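You operate a simulated robot arm through the tools that you are given. There is no shell and no other tool. Be economical: measure what you need, move in short steps, check, and stop when the job is done.

Carry out the task below with a simulated robot arm. There is one attempt and no reset: what you move stays moved.

TASK
Put one of the small bottles from the top of the masking bench on the gold thick brass plate.
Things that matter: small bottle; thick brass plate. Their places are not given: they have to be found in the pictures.

It is judged by the outcome, as a careful person would: the job done as asked, and still so three seconds after it is handed in. It fails if anything else is knocked over, pushed out of place, dropped, spilled or broken.

THE ROBOT
A 6-joint arm with a two-finger parallel gripper, fixed in place. Base frame: the origin is at the foot of the arm, x ahead of it, y to its left, z up; the work surface is at about z = 0. Lengths are in m, angles in degrees, forces in N, time in s.
With the tool pointing down near the work surface it reaches from about 0.14 to 0.58 m from the base axis. Its first joint turns from -66.0 to 66.0 degrees. Payload 2.1 kg.
Tool frame: the origin (TCP) lies between the finger pads and is the grasp point; the fingertips stand 0.03 m ahead of it; z points along the fingers, y is the line along which they close. The gripper opens to 0.094 m. The fingers are 0.028 m wide and 0.01 m thick; the gripper's body (0.05 by 0.096 m) begins 0.055 m behind the TCP.
Orientation is that of the tool frame in the base frame, as [roll, pitch, yaw] about the fixed x, y, z axes, in that order (R = Rz(yaw) Ry(pitch) Rx(roll)). With the fingers straight down and closing along the base's y, the tool's x points along the base's -x, its y along +y and its z along -z.

THE INTERFACE
- The arm moves only by the tool drive_tool. Its argument "steps" is a list that holds one entry, the list of rows, each a list of 7 numbers: the turn, a rotation vector about the tool's x, y, z in degrees, then the shift along the tool's x, y, z in m, then the opening in per cent of the stroke, from 0 (shut) to 100 (fully open). In form: [[[ax, ay, az, tx, ty, tz, hand], ...]]. A call has 1 to 12 rows; each row is the pose to reach, as a shift and turn from the pose commanded when the call began, along the tool's axes at that moment. A row lasts 0.2 s, in which the tool goes at most 0.05 m and 8.6 degrees; a call with a longer step from one row to the next is refused whole, and so is a gripper value outside its range. A pose out of reach is approached as far as the arm can. The call stops where the force on the tool passes 40 N (or 10 N more than at its start, if that is more) or the arm is blocked; 0.2 s more then pass. The fingers move at their own pace (about 0.072 m/s each) and stop on an object; they squeeze with about 27 N. The grip force told is the motor's: it shows also when the fingers shut on nothing. Time passes only in rows, and 0.2 s behind the last, so rows that repeat a pose let the fingers close. It gives the time, the measured TCP pose, the force on the tool (base axes), the opening and the grip force at its end, in the units of the frame above (readings bear some noise), and new pictures: "show" is both (left out), scene, wrist or none.
- Cameras (640 x 400 px; columns grow to the right, rows downward): "scene" is fixed at [0.0604, -0.3574, 0.4927]; the picture's right is [0.82, -0.57, 0.00], its down [-0.22, -0.32, -0.92] and it looks along [0.52, 0.76, -0.38] (base axes); focal length 353 px, centre (320, 200). "wrist" rides on the gripper at [-0.037, 0, -0.058] in the tool frame; the picture's right is [0.00, -1.00, 0.00], its down [0.97, 0.00, -0.24] and it looks along [0.24, 0.00, 0.97] (tool axes); focal length 218 px, centre (320, 200).
- locate(camera, pixels): there is no depth. For up to 12 entries [column, row, z] of the newest picture of that camera ("zoom" is the newest enlarged one), the place [x, y] in the base frame at which the ray of that pixel passes the height z, good to about 0.003 m, but the place of the scene camera against the robot may be out by one fixed shift of up to 0.018 m in any direction. No time passes.
- inspect(camera, box): a new picture of the part [left, top, right, bottom] of that camera's present view, enlarged. No time passes.
- job_done(): hands the job in; it is judged then, once.

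Work in short steps. Measure before you move; look again where a grasp or a placing could have gone wrong, and mend it. You have 60 turns and 120 pictures in all, the two below and enlarged ones among them. Open the gripper and draw the arm clear of the work before you hand the job in, unless the task says otherwise; then end with one line.

The tools are called after "Emit:" as name(argument=value, ...) on one line, values as JSON. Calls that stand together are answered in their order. drive_tool: Moves the arm, as the interface text tells. Its arguments: {"type":"object","properties":{"steps":{"type":"array","items":{"type":"array","items":{"type":"array","items":{"type":"number"}}}},"show":{"type":"string","enum":["both","scene","wrist","none"]}},"required":["steps"]} The other tools are called the same way: locate (camera, pixels) gives the place at which the rays of pixels pass given heights; inspect (camera, box) takes an enlarged picture of a part of a camera's view; job_done () hands the job in.

At the start:

```text
clock: 0.0
position: [0.277, 0.0324, 0.3431]
orientation: [180.0, 0.0, -180.0]
ft_force: [0.8, -0.1, 0.4]
finger_gap: 0.094
grasp_force: 0.0
```

scene: 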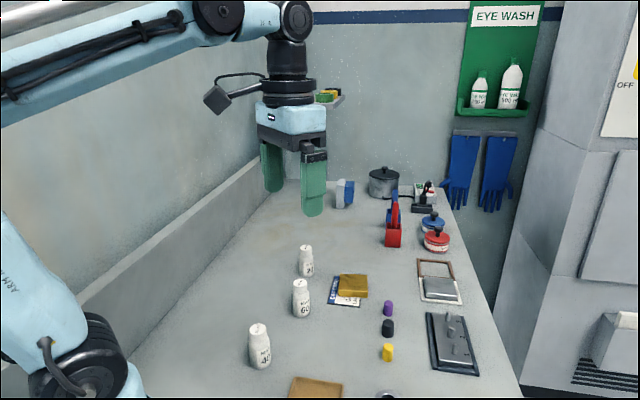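
wrist: 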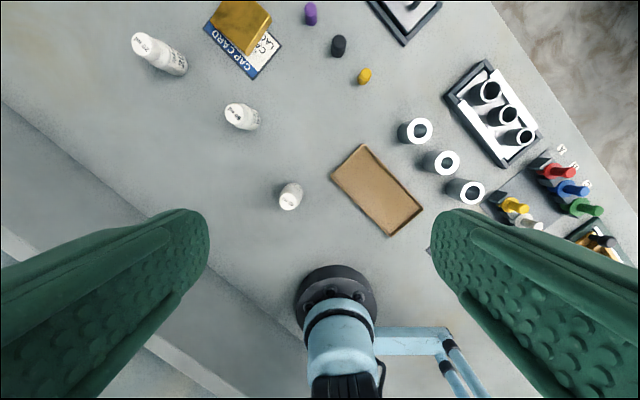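

The pictures show three white bottles (scene 306,260; 301,298; 259,345) and a gold block on a card (352,286). I'll enlarge both views first.

Emit:
inspect(camera="scene", box=[230, 230, 480, 390])

Emit:
inspect(camera="wrist", box=[110, 0, 430, 220])

Emit:
locate(camera="wrist", pixels=[[144, 42, 0.06], [178, 65, 0.0], [235, 112, 0.06], [250, 120, 0.0], [289, 200, 0.06], [293, 187, 0], [240, 25, 0.02], [215, 0, 0.02], [270, 17, 0.02], [247, 54, 0.0], [209, 20, 0.0]])

Emit:
locate(camera="scene", pixels=[[306, 246, 0.06], [307, 276, 0.0], [300, 282, 0.06], [302, 316, 0.0], [258, 327, 0.06], [261, 366, 0.0], [353, 283, 0.02], [339, 275, 0.02], [366, 274, 0.02], [367, 297, 0.02], [338, 296, 0.02]])

```text
2.50 times, centred on (355, 310) of scene
```

zoom: 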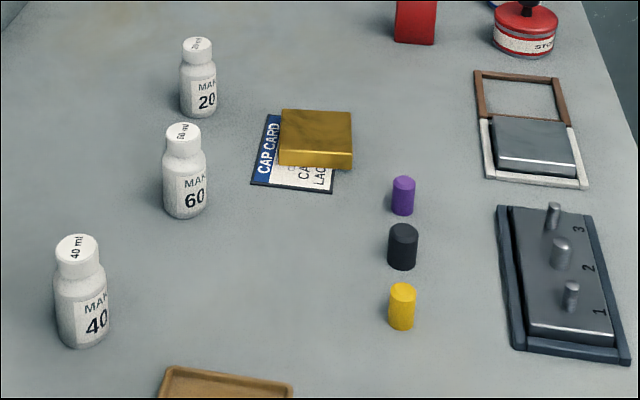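

```text
1.82 times, centred on (270, 110) of wrist
```

zoom: 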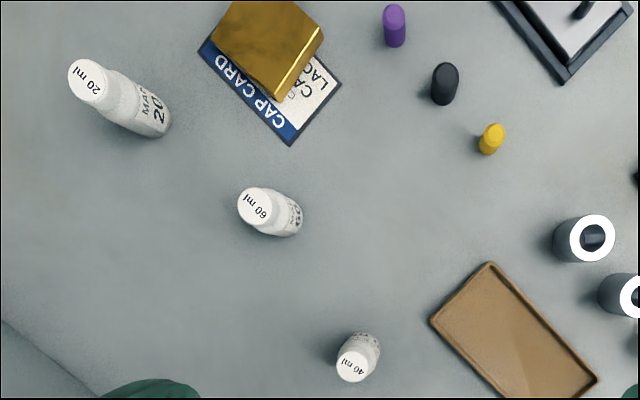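

```text
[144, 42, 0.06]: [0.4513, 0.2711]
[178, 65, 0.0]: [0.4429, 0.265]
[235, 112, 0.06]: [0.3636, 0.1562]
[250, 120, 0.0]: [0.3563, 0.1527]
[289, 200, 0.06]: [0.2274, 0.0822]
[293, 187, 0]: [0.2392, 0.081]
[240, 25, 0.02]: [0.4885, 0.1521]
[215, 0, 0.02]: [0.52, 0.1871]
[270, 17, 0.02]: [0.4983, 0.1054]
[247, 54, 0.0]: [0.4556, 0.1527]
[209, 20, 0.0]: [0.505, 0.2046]
```

```text
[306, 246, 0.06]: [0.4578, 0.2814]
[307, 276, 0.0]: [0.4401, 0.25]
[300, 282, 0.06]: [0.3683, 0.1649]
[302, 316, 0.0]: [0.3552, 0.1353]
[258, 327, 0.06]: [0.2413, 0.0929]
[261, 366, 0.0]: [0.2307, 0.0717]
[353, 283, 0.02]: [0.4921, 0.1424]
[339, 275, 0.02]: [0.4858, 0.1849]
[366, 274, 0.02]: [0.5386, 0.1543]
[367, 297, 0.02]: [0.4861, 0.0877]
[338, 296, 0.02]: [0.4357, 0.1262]
```

I'll take the 60 ml bottle at about (0.36, 0.154), since it's well clear of everything. First I'll move above it for a closer look.

Emit:
drive_tool(steps=[[[0, 0, 0, -0.012, 0.024, 0.028, 100], [0, 0, 0, -0.024, 0.049, 0.056, 100], [0, 0, 0, -0.036, 0.074, 0.084, 100], [0, 0, 0, -0.048, 0.098, 0.112, 100], [0, 0, 0, -0.06, 0.122, 0.14, 100], [0, 0, 0, -0.06, 0.122, 0.14, 100]]])

```text
clock: 1.4
position: [0.3354, 0.1545, 0.2026]
orientation: [-179.9, 0.1, -179.9]
ft_force: [0.1, 0.1, -0.3]
finger_gap: 0.0942
grasp_force: 0.0
```

scene: 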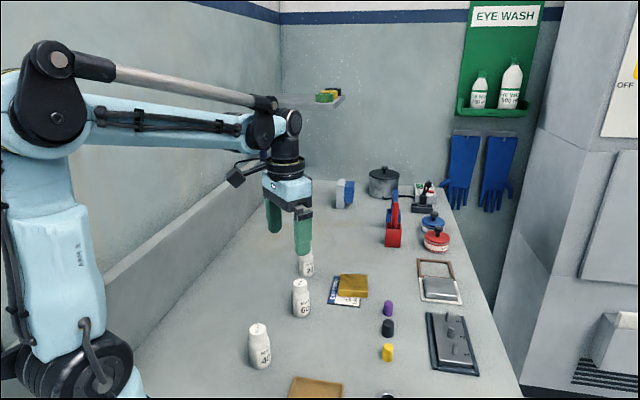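
wrist: 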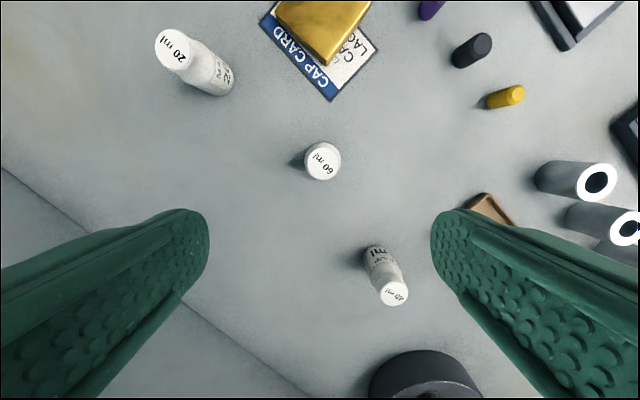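

Emit:
inspect(camera="wrist", box=[260, 0, 400, 200])

Emit:
locate(camera="wrist", pixels=[[323, 161, 0.04], [323, 161, 0.07], [305, 161, 0.07], [341, 161, 0.07], [323, 143, 0.07], [323, 179, 0.07], [325, 63, 0.02], [371, 5, 0.02], [275, 16, 0.02], [331, 101, 0.0], [379, 48, 0.0], [259, 24, 0.0]])

Emit:
inspect(camera="scene", box=[270, 250, 390, 330])

```text
2.00 times, centred on (330, 100) of wrist
```

zoom: 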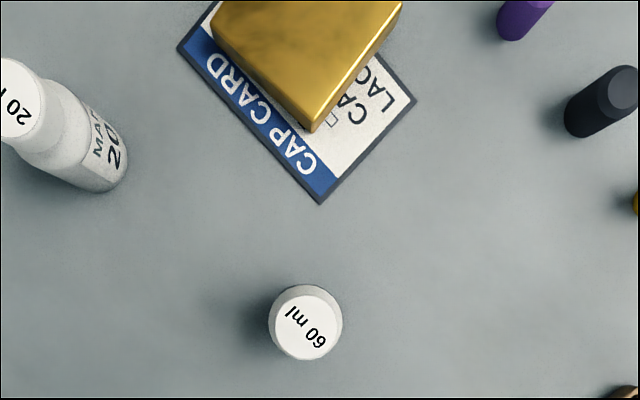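

```text
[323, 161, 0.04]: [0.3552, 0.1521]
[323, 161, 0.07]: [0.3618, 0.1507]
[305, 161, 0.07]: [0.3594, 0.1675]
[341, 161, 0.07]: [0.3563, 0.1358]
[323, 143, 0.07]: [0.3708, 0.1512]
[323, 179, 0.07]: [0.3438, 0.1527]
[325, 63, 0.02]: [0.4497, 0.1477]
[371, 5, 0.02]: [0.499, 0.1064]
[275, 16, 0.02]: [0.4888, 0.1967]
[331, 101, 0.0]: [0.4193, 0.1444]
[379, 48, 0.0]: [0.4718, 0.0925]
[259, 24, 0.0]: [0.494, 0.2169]
```

```text
5.00 times, centred on (330, 290) of scene
```

zoom: 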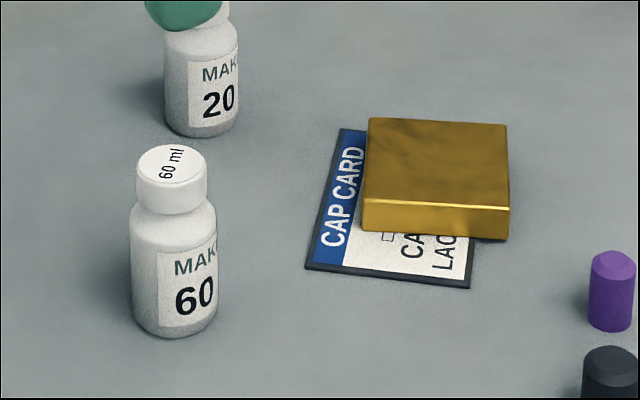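

The bottle is about 0.035 m wide and 0.07 m tall, centred near (0.360, 0.152). I'll centre over it and come partway down to check.

Emit:
drive_tool(steps=[[[0, 0, 0, -0.023, -0.0025, 0.02, 100], [0, 0, 0, -0.023, -0.0025, 0.06, 100], [0, 0, 0, -0.023, -0.0025, 0.083, 100], [0, 0, 0, -0.023, -0.0025, 0.083, 100]]])

```text
clock: 2.4
position: [0.356, 0.1526, 0.1188]
orientation: [180.0, 0.0, -180.0]
ft_force: [0.3, 0.3, 0.5]
finger_gap: 0.0938
grasp_force: 0.0
```

scene: 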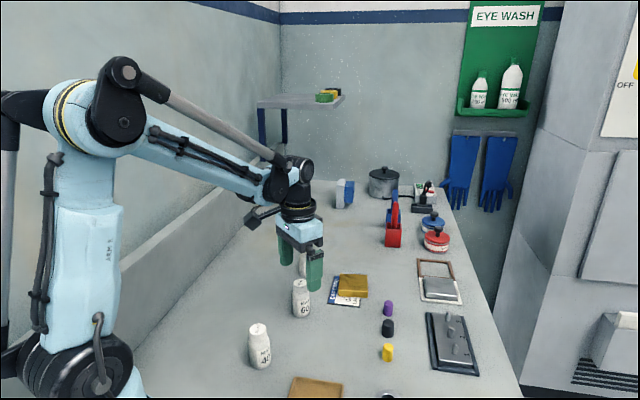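
wrist: 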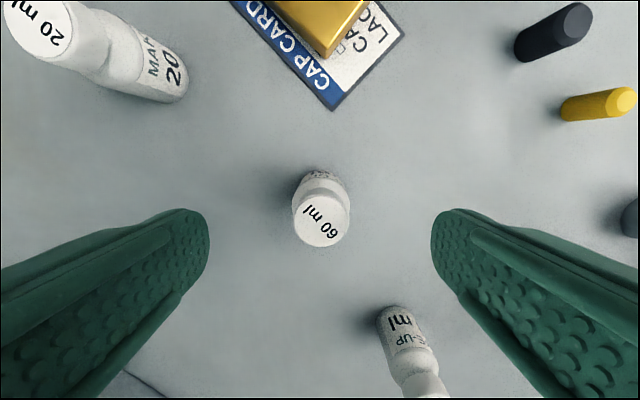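

Emit:
locate(camera="wrist", pixels=[[321, 219, 0.07], [321, 219, 0.06], [292, 219, 0.07], [350, 219, 0.07], [322, 172, 0.04], [338, 52, 0.02], [338, 56, 0.01]])

```text
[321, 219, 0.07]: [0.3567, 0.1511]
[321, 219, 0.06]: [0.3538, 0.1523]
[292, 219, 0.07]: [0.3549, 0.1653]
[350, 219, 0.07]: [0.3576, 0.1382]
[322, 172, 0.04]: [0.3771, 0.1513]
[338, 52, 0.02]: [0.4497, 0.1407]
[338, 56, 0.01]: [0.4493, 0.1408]
```

The bottle's top is at (321,219), about (0.357, 0.151), and the tool is centred to within 2 mm. I'll go down and close.

Emit:
drive_tool(steps=[[[0, 0, 0, 0.001, -0.001, 0.035, 100], [0, 0, 0, 0.001, -0.001, 0.06, 100], [0, 0, 0, 0.001, -0.001, 0.077, 100], [0, 0, 0, 0.001, -0.001, 0.077, 100], [0, 0, 0, 0.001, -0.001, 0.077, 60], [0, 0, 0, 0.001, -0.001, 0.077, 30], [0, 0, 0, 0.001, -0.001, 0.077, 10], [0, 0, 0, 0.001, -0.001, 0.077, 10], [0, 0, 0, 0.001, -0.001, 0.077, 10]]])

```text
clock: 4.4
position: [0.3581, 0.1496, 0.0446]
orientation: [-180.0, 0.0, 180.0]
ft_force: [0.1, -0.2, -0.6]
finger_gap: 0.034
grasp_force: 26.8
```

scene: 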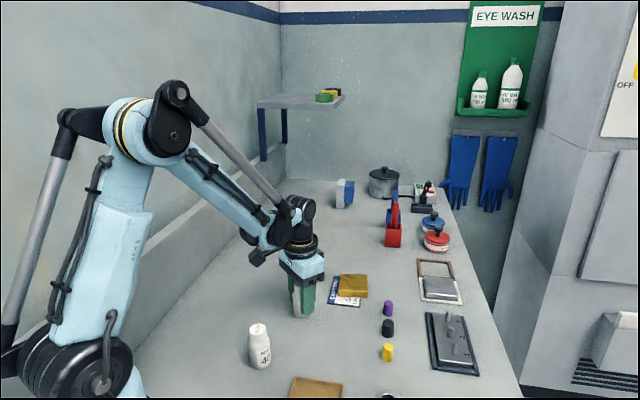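
wrist: 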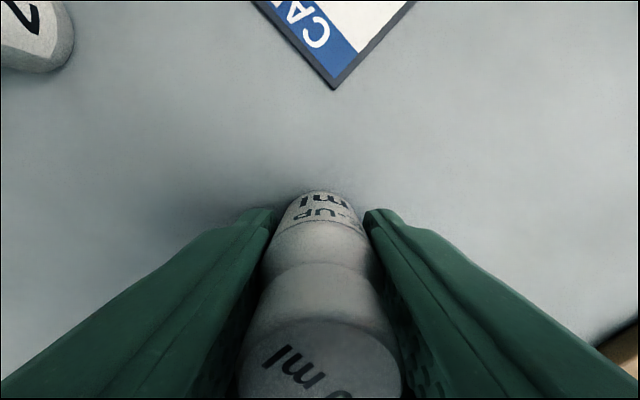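

The bottle is held with a 0.034 m gap. I'll lift it and move part of the way towards the plate so the wrist camera sees the plate.

Emit:
drive_tool(steps=[[[0, 0, 0, 0, 0, -0.03, 10], [0, 0, 0, 0, 0, -0.07, 10], [0, 0, 0, 0, 0, -0.11, 10], [0, 0, 0, -0.03, 0, -0.13, 10], [0, 0, 0, -0.06, 0, -0.13, 10], [0, 0, 0, -0.08, 0, -0.13, 10], [0, 0, 0, -0.08, 0, -0.13, 10]]])

```text
clock: 6.0
position: [0.4389, 0.1494, 0.1732]
orientation: [180.0, 0.0, 180.0]
ft_force: [1.0, -1.0, -0.5]
finger_gap: 0.0341
grasp_force: 27.3
```

scene: 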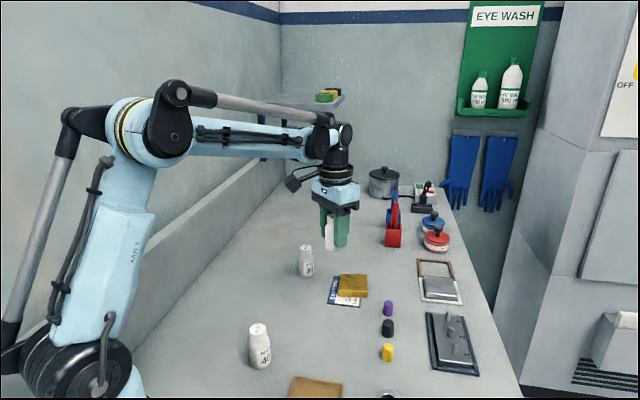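
wrist: 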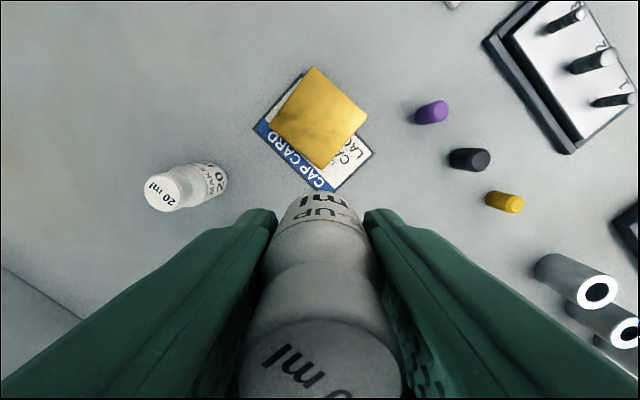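

Emit:
locate(camera="wrist", pixels=[[315, 66, 0.02], [368, 117, 0.02], [321, 168, 0.02], [269, 118, 0.02], [318, 117, 0.02], [318, 117, 0.01]])

Emit:
inspect(camera="wrist", box=[230, 50, 390, 210])

Emit:
inspect(camera="scene", box=[290, 220, 410, 310])

```text
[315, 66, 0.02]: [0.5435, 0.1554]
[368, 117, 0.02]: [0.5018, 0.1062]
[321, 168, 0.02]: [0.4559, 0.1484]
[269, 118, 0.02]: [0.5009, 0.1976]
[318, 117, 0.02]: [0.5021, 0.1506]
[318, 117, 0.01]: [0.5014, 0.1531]
```

```text
2.50 times, centred on (310, 130) of wrist
```

zoom: 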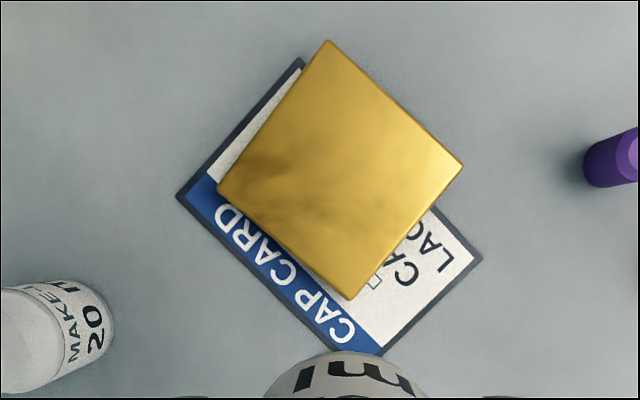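

```text
4.44 times, centred on (350, 265) of scene
```

zoom: 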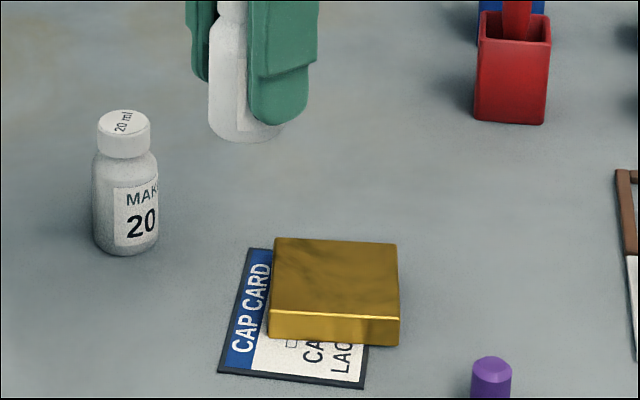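

The plate is centred at about (0.501, 0.151), with 0.064 m sides and its top near z 0.015. I'll move over the centre and come down to about 1 cm above it.

Emit:
drive_tool(steps=[[[0, 0, 0, -0.03, 0, 0, 10], [0, 0, 0, -0.062, 0.001, 0, 10], [0, 0, 0, -0.062, 0.001, 0.035, 10], [0, 0, 0, -0.062, 0.001, 0.07, 10], [0, 0, 0, -0.062, 0.001, 0.102, 10], [0, 0, 0, -0.062, 0.001, 0.102, 10]]])

Emit:
inspect(camera="scene", box=[290, 220, 410, 310])

```text
clock: 7.4
position: [0.4973, 0.1506, 0.0707]
orientation: [180.0, 0.0, 179.9]
ft_force: [0.1, -0.1, -0.5]
finger_gap: 0.034
grasp_force: 26.9
```

scene: 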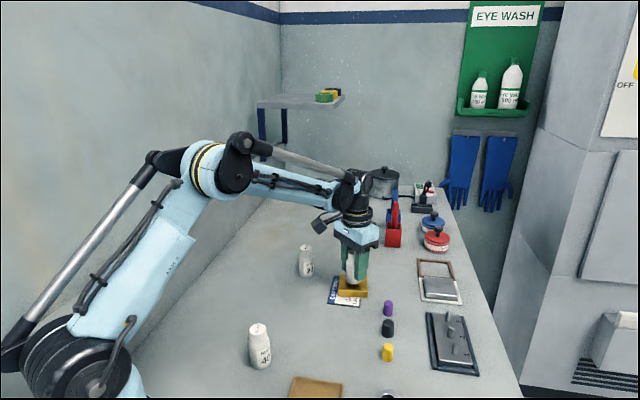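
wrist: 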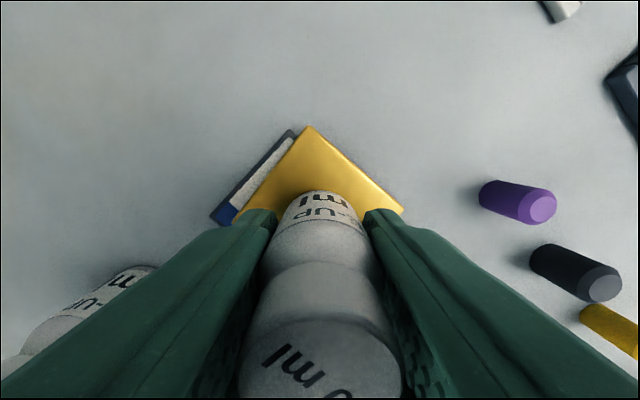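

```text
4.44 times, centred on (350, 265) of scene
```

zoom: 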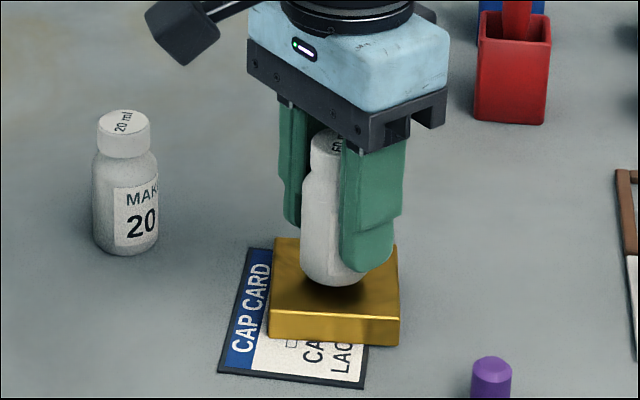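

The bottle is centred over the plate with about a 1 cm gap. I'll lower it gently.

Emit:
drive_tool(steps=[[[0, 0, 0, 0, 0, 0.004, 10], [0, 0, 0, 0, 0, 0.008, 10], [0, 0, 0, 0, 0, 0.009, 10], [0, 0, 0, 0, 0, 0.009, 10]]], show="none")

Emit:
inspect(camera="scene", box=[320, 240, 400, 310])

```text
clock: 8.4
position: [0.4981, 0.1523, 0.0619]
orientation: [180.0, -0.1, -180.0]
ft_force: [-7.3, -0.7, 24.2]
finger_gap: 0.0344
grasp_force: 27.1
```

```text
5.71 times, centred on (360, 275) of scene
```

zoom: 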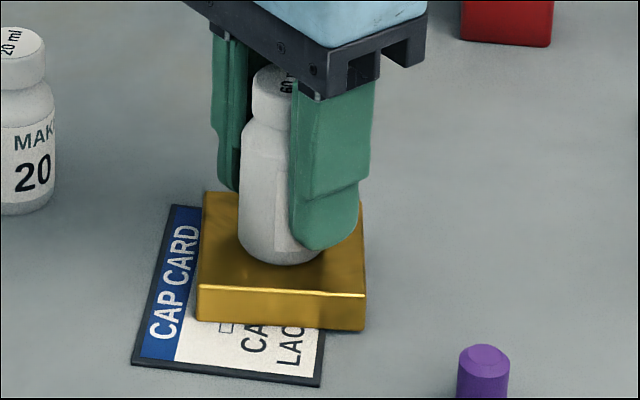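

There's contact at 24 N, so the bottle is on the plate. I'll ease up by a millimetre and read the force again.

Emit:
drive_tool(steps=[[[0, 0, 0, 0, 0, -0.001, 10], [0, 0, 0, 0, 0, -0.001, 10]]], show="none")

```text
clock: 9.0
position: [0.4996, 0.1519, 0.0639]
orientation: [180.0, 0.1, -179.9]
ft_force: [0.0, -0.8, -1.2]
finger_gap: 0.0341
grasp_force: 27.0
```

The load is gone, so the bottle is at most about 1 mm up. I'll go back down half a millimetre and then open slowly.

Emit:
drive_tool(steps=[[[0, 0, 0, 0, 0, 0.0006, 10], [0, 0, 0, 0, 0, 0.0006, 38], [0, 0, 0, 0, 0, 0.0006, 45], [0, 0, 0, 0, 0, 0.0006, 60], [0, 0, 0, 0, 0, 0.0006, 80], [0, 0, 0, 0, 0, 0.0006, 80]]])

Emit:
inspect(camera="scene", box=[320, 240, 400, 310])

```text
clock: 10.4
position: [0.4995, 0.1516, 0.0631]
orientation: [-179.9, 0.1, -180.0]
ft_force: [-0.4, 0.4, 0.0]
finger_gap: 0.0752
grasp_force: 0.0
```

scene: 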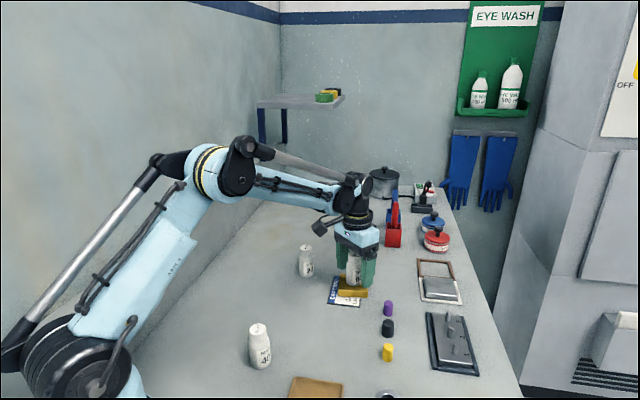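
wrist: 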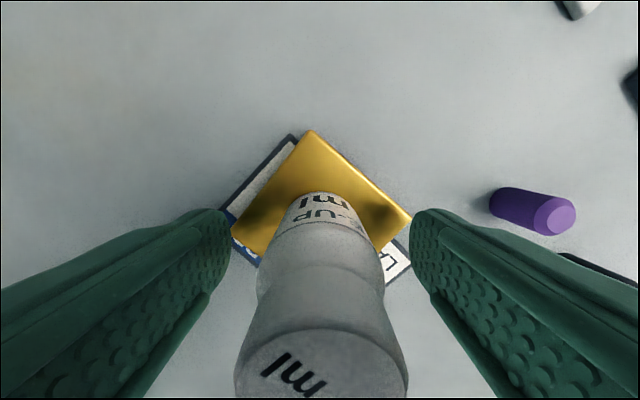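

```text
5.71 times, centred on (360, 275) of scene
```

zoom: 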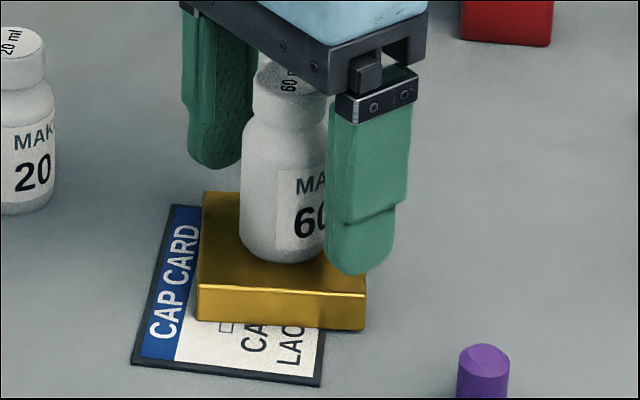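

The bottle is free and standing upright on the plate. I'll raise straight up, then draw back.

Emit:
drive_tool(steps=[[[0, 0, 0, 0, 0, -0.03, 80], [0, 0, 0, 0, 0, -0.07, 80], [0, 0, 0, 0, 0, -0.11, 80], [0, 0, 0, 0, 0, -0.15, 80], [0, 0, 0, 0.04, 0, -0.16, 80], [0, 0, 0, 0.08, 0, -0.16, 80], [0, 0, 0, 0.12, 0, -0.16, 80], [0, 0, 0, 0.12, 0, -0.16, 80]]])

Emit:
inspect(camera="scene", box=[290, 220, 410, 310])

```text
clock: 12.2
position: [0.3795, 0.1531, 0.2229]
orientation: [-179.9, 0.0, -180.0]
ft_force: [0.1, -0.2, -0.6]
finger_gap: 0.0751
grasp_force: 0.0
```

scene: 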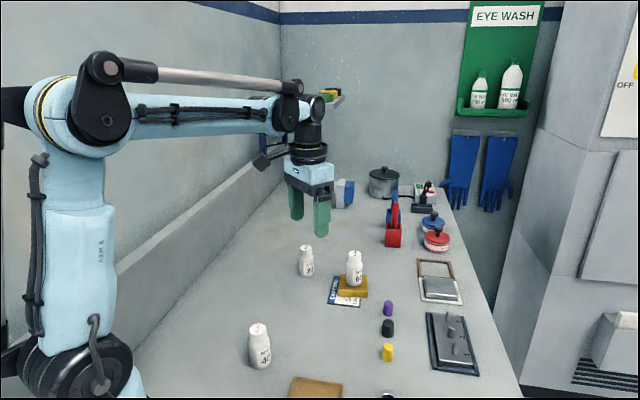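
wrist: 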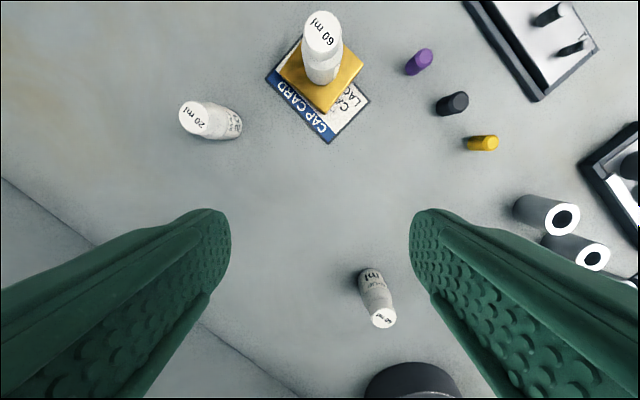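

```text
4.44 times, centred on (350, 265) of scene
```

zoom: 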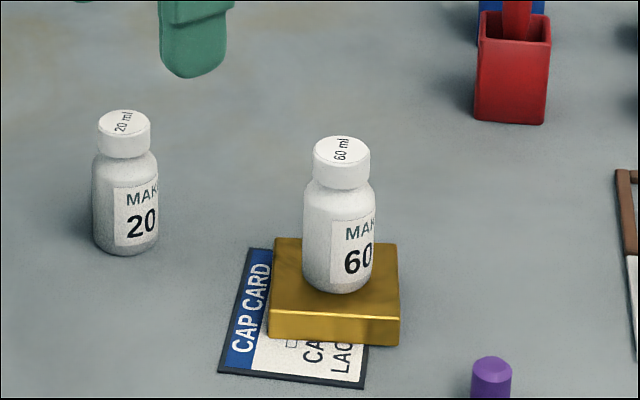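

The bottle stands upright near the middle of the plate, nothing else has moved, and the arm is clear. I'll hand the job in.

Emit:
job_done()

```text
The job is handed in.
```

I put the 60 ml bottle on the gold brass plate, where it stands upright; nothing else was moved, and the job is handed in.
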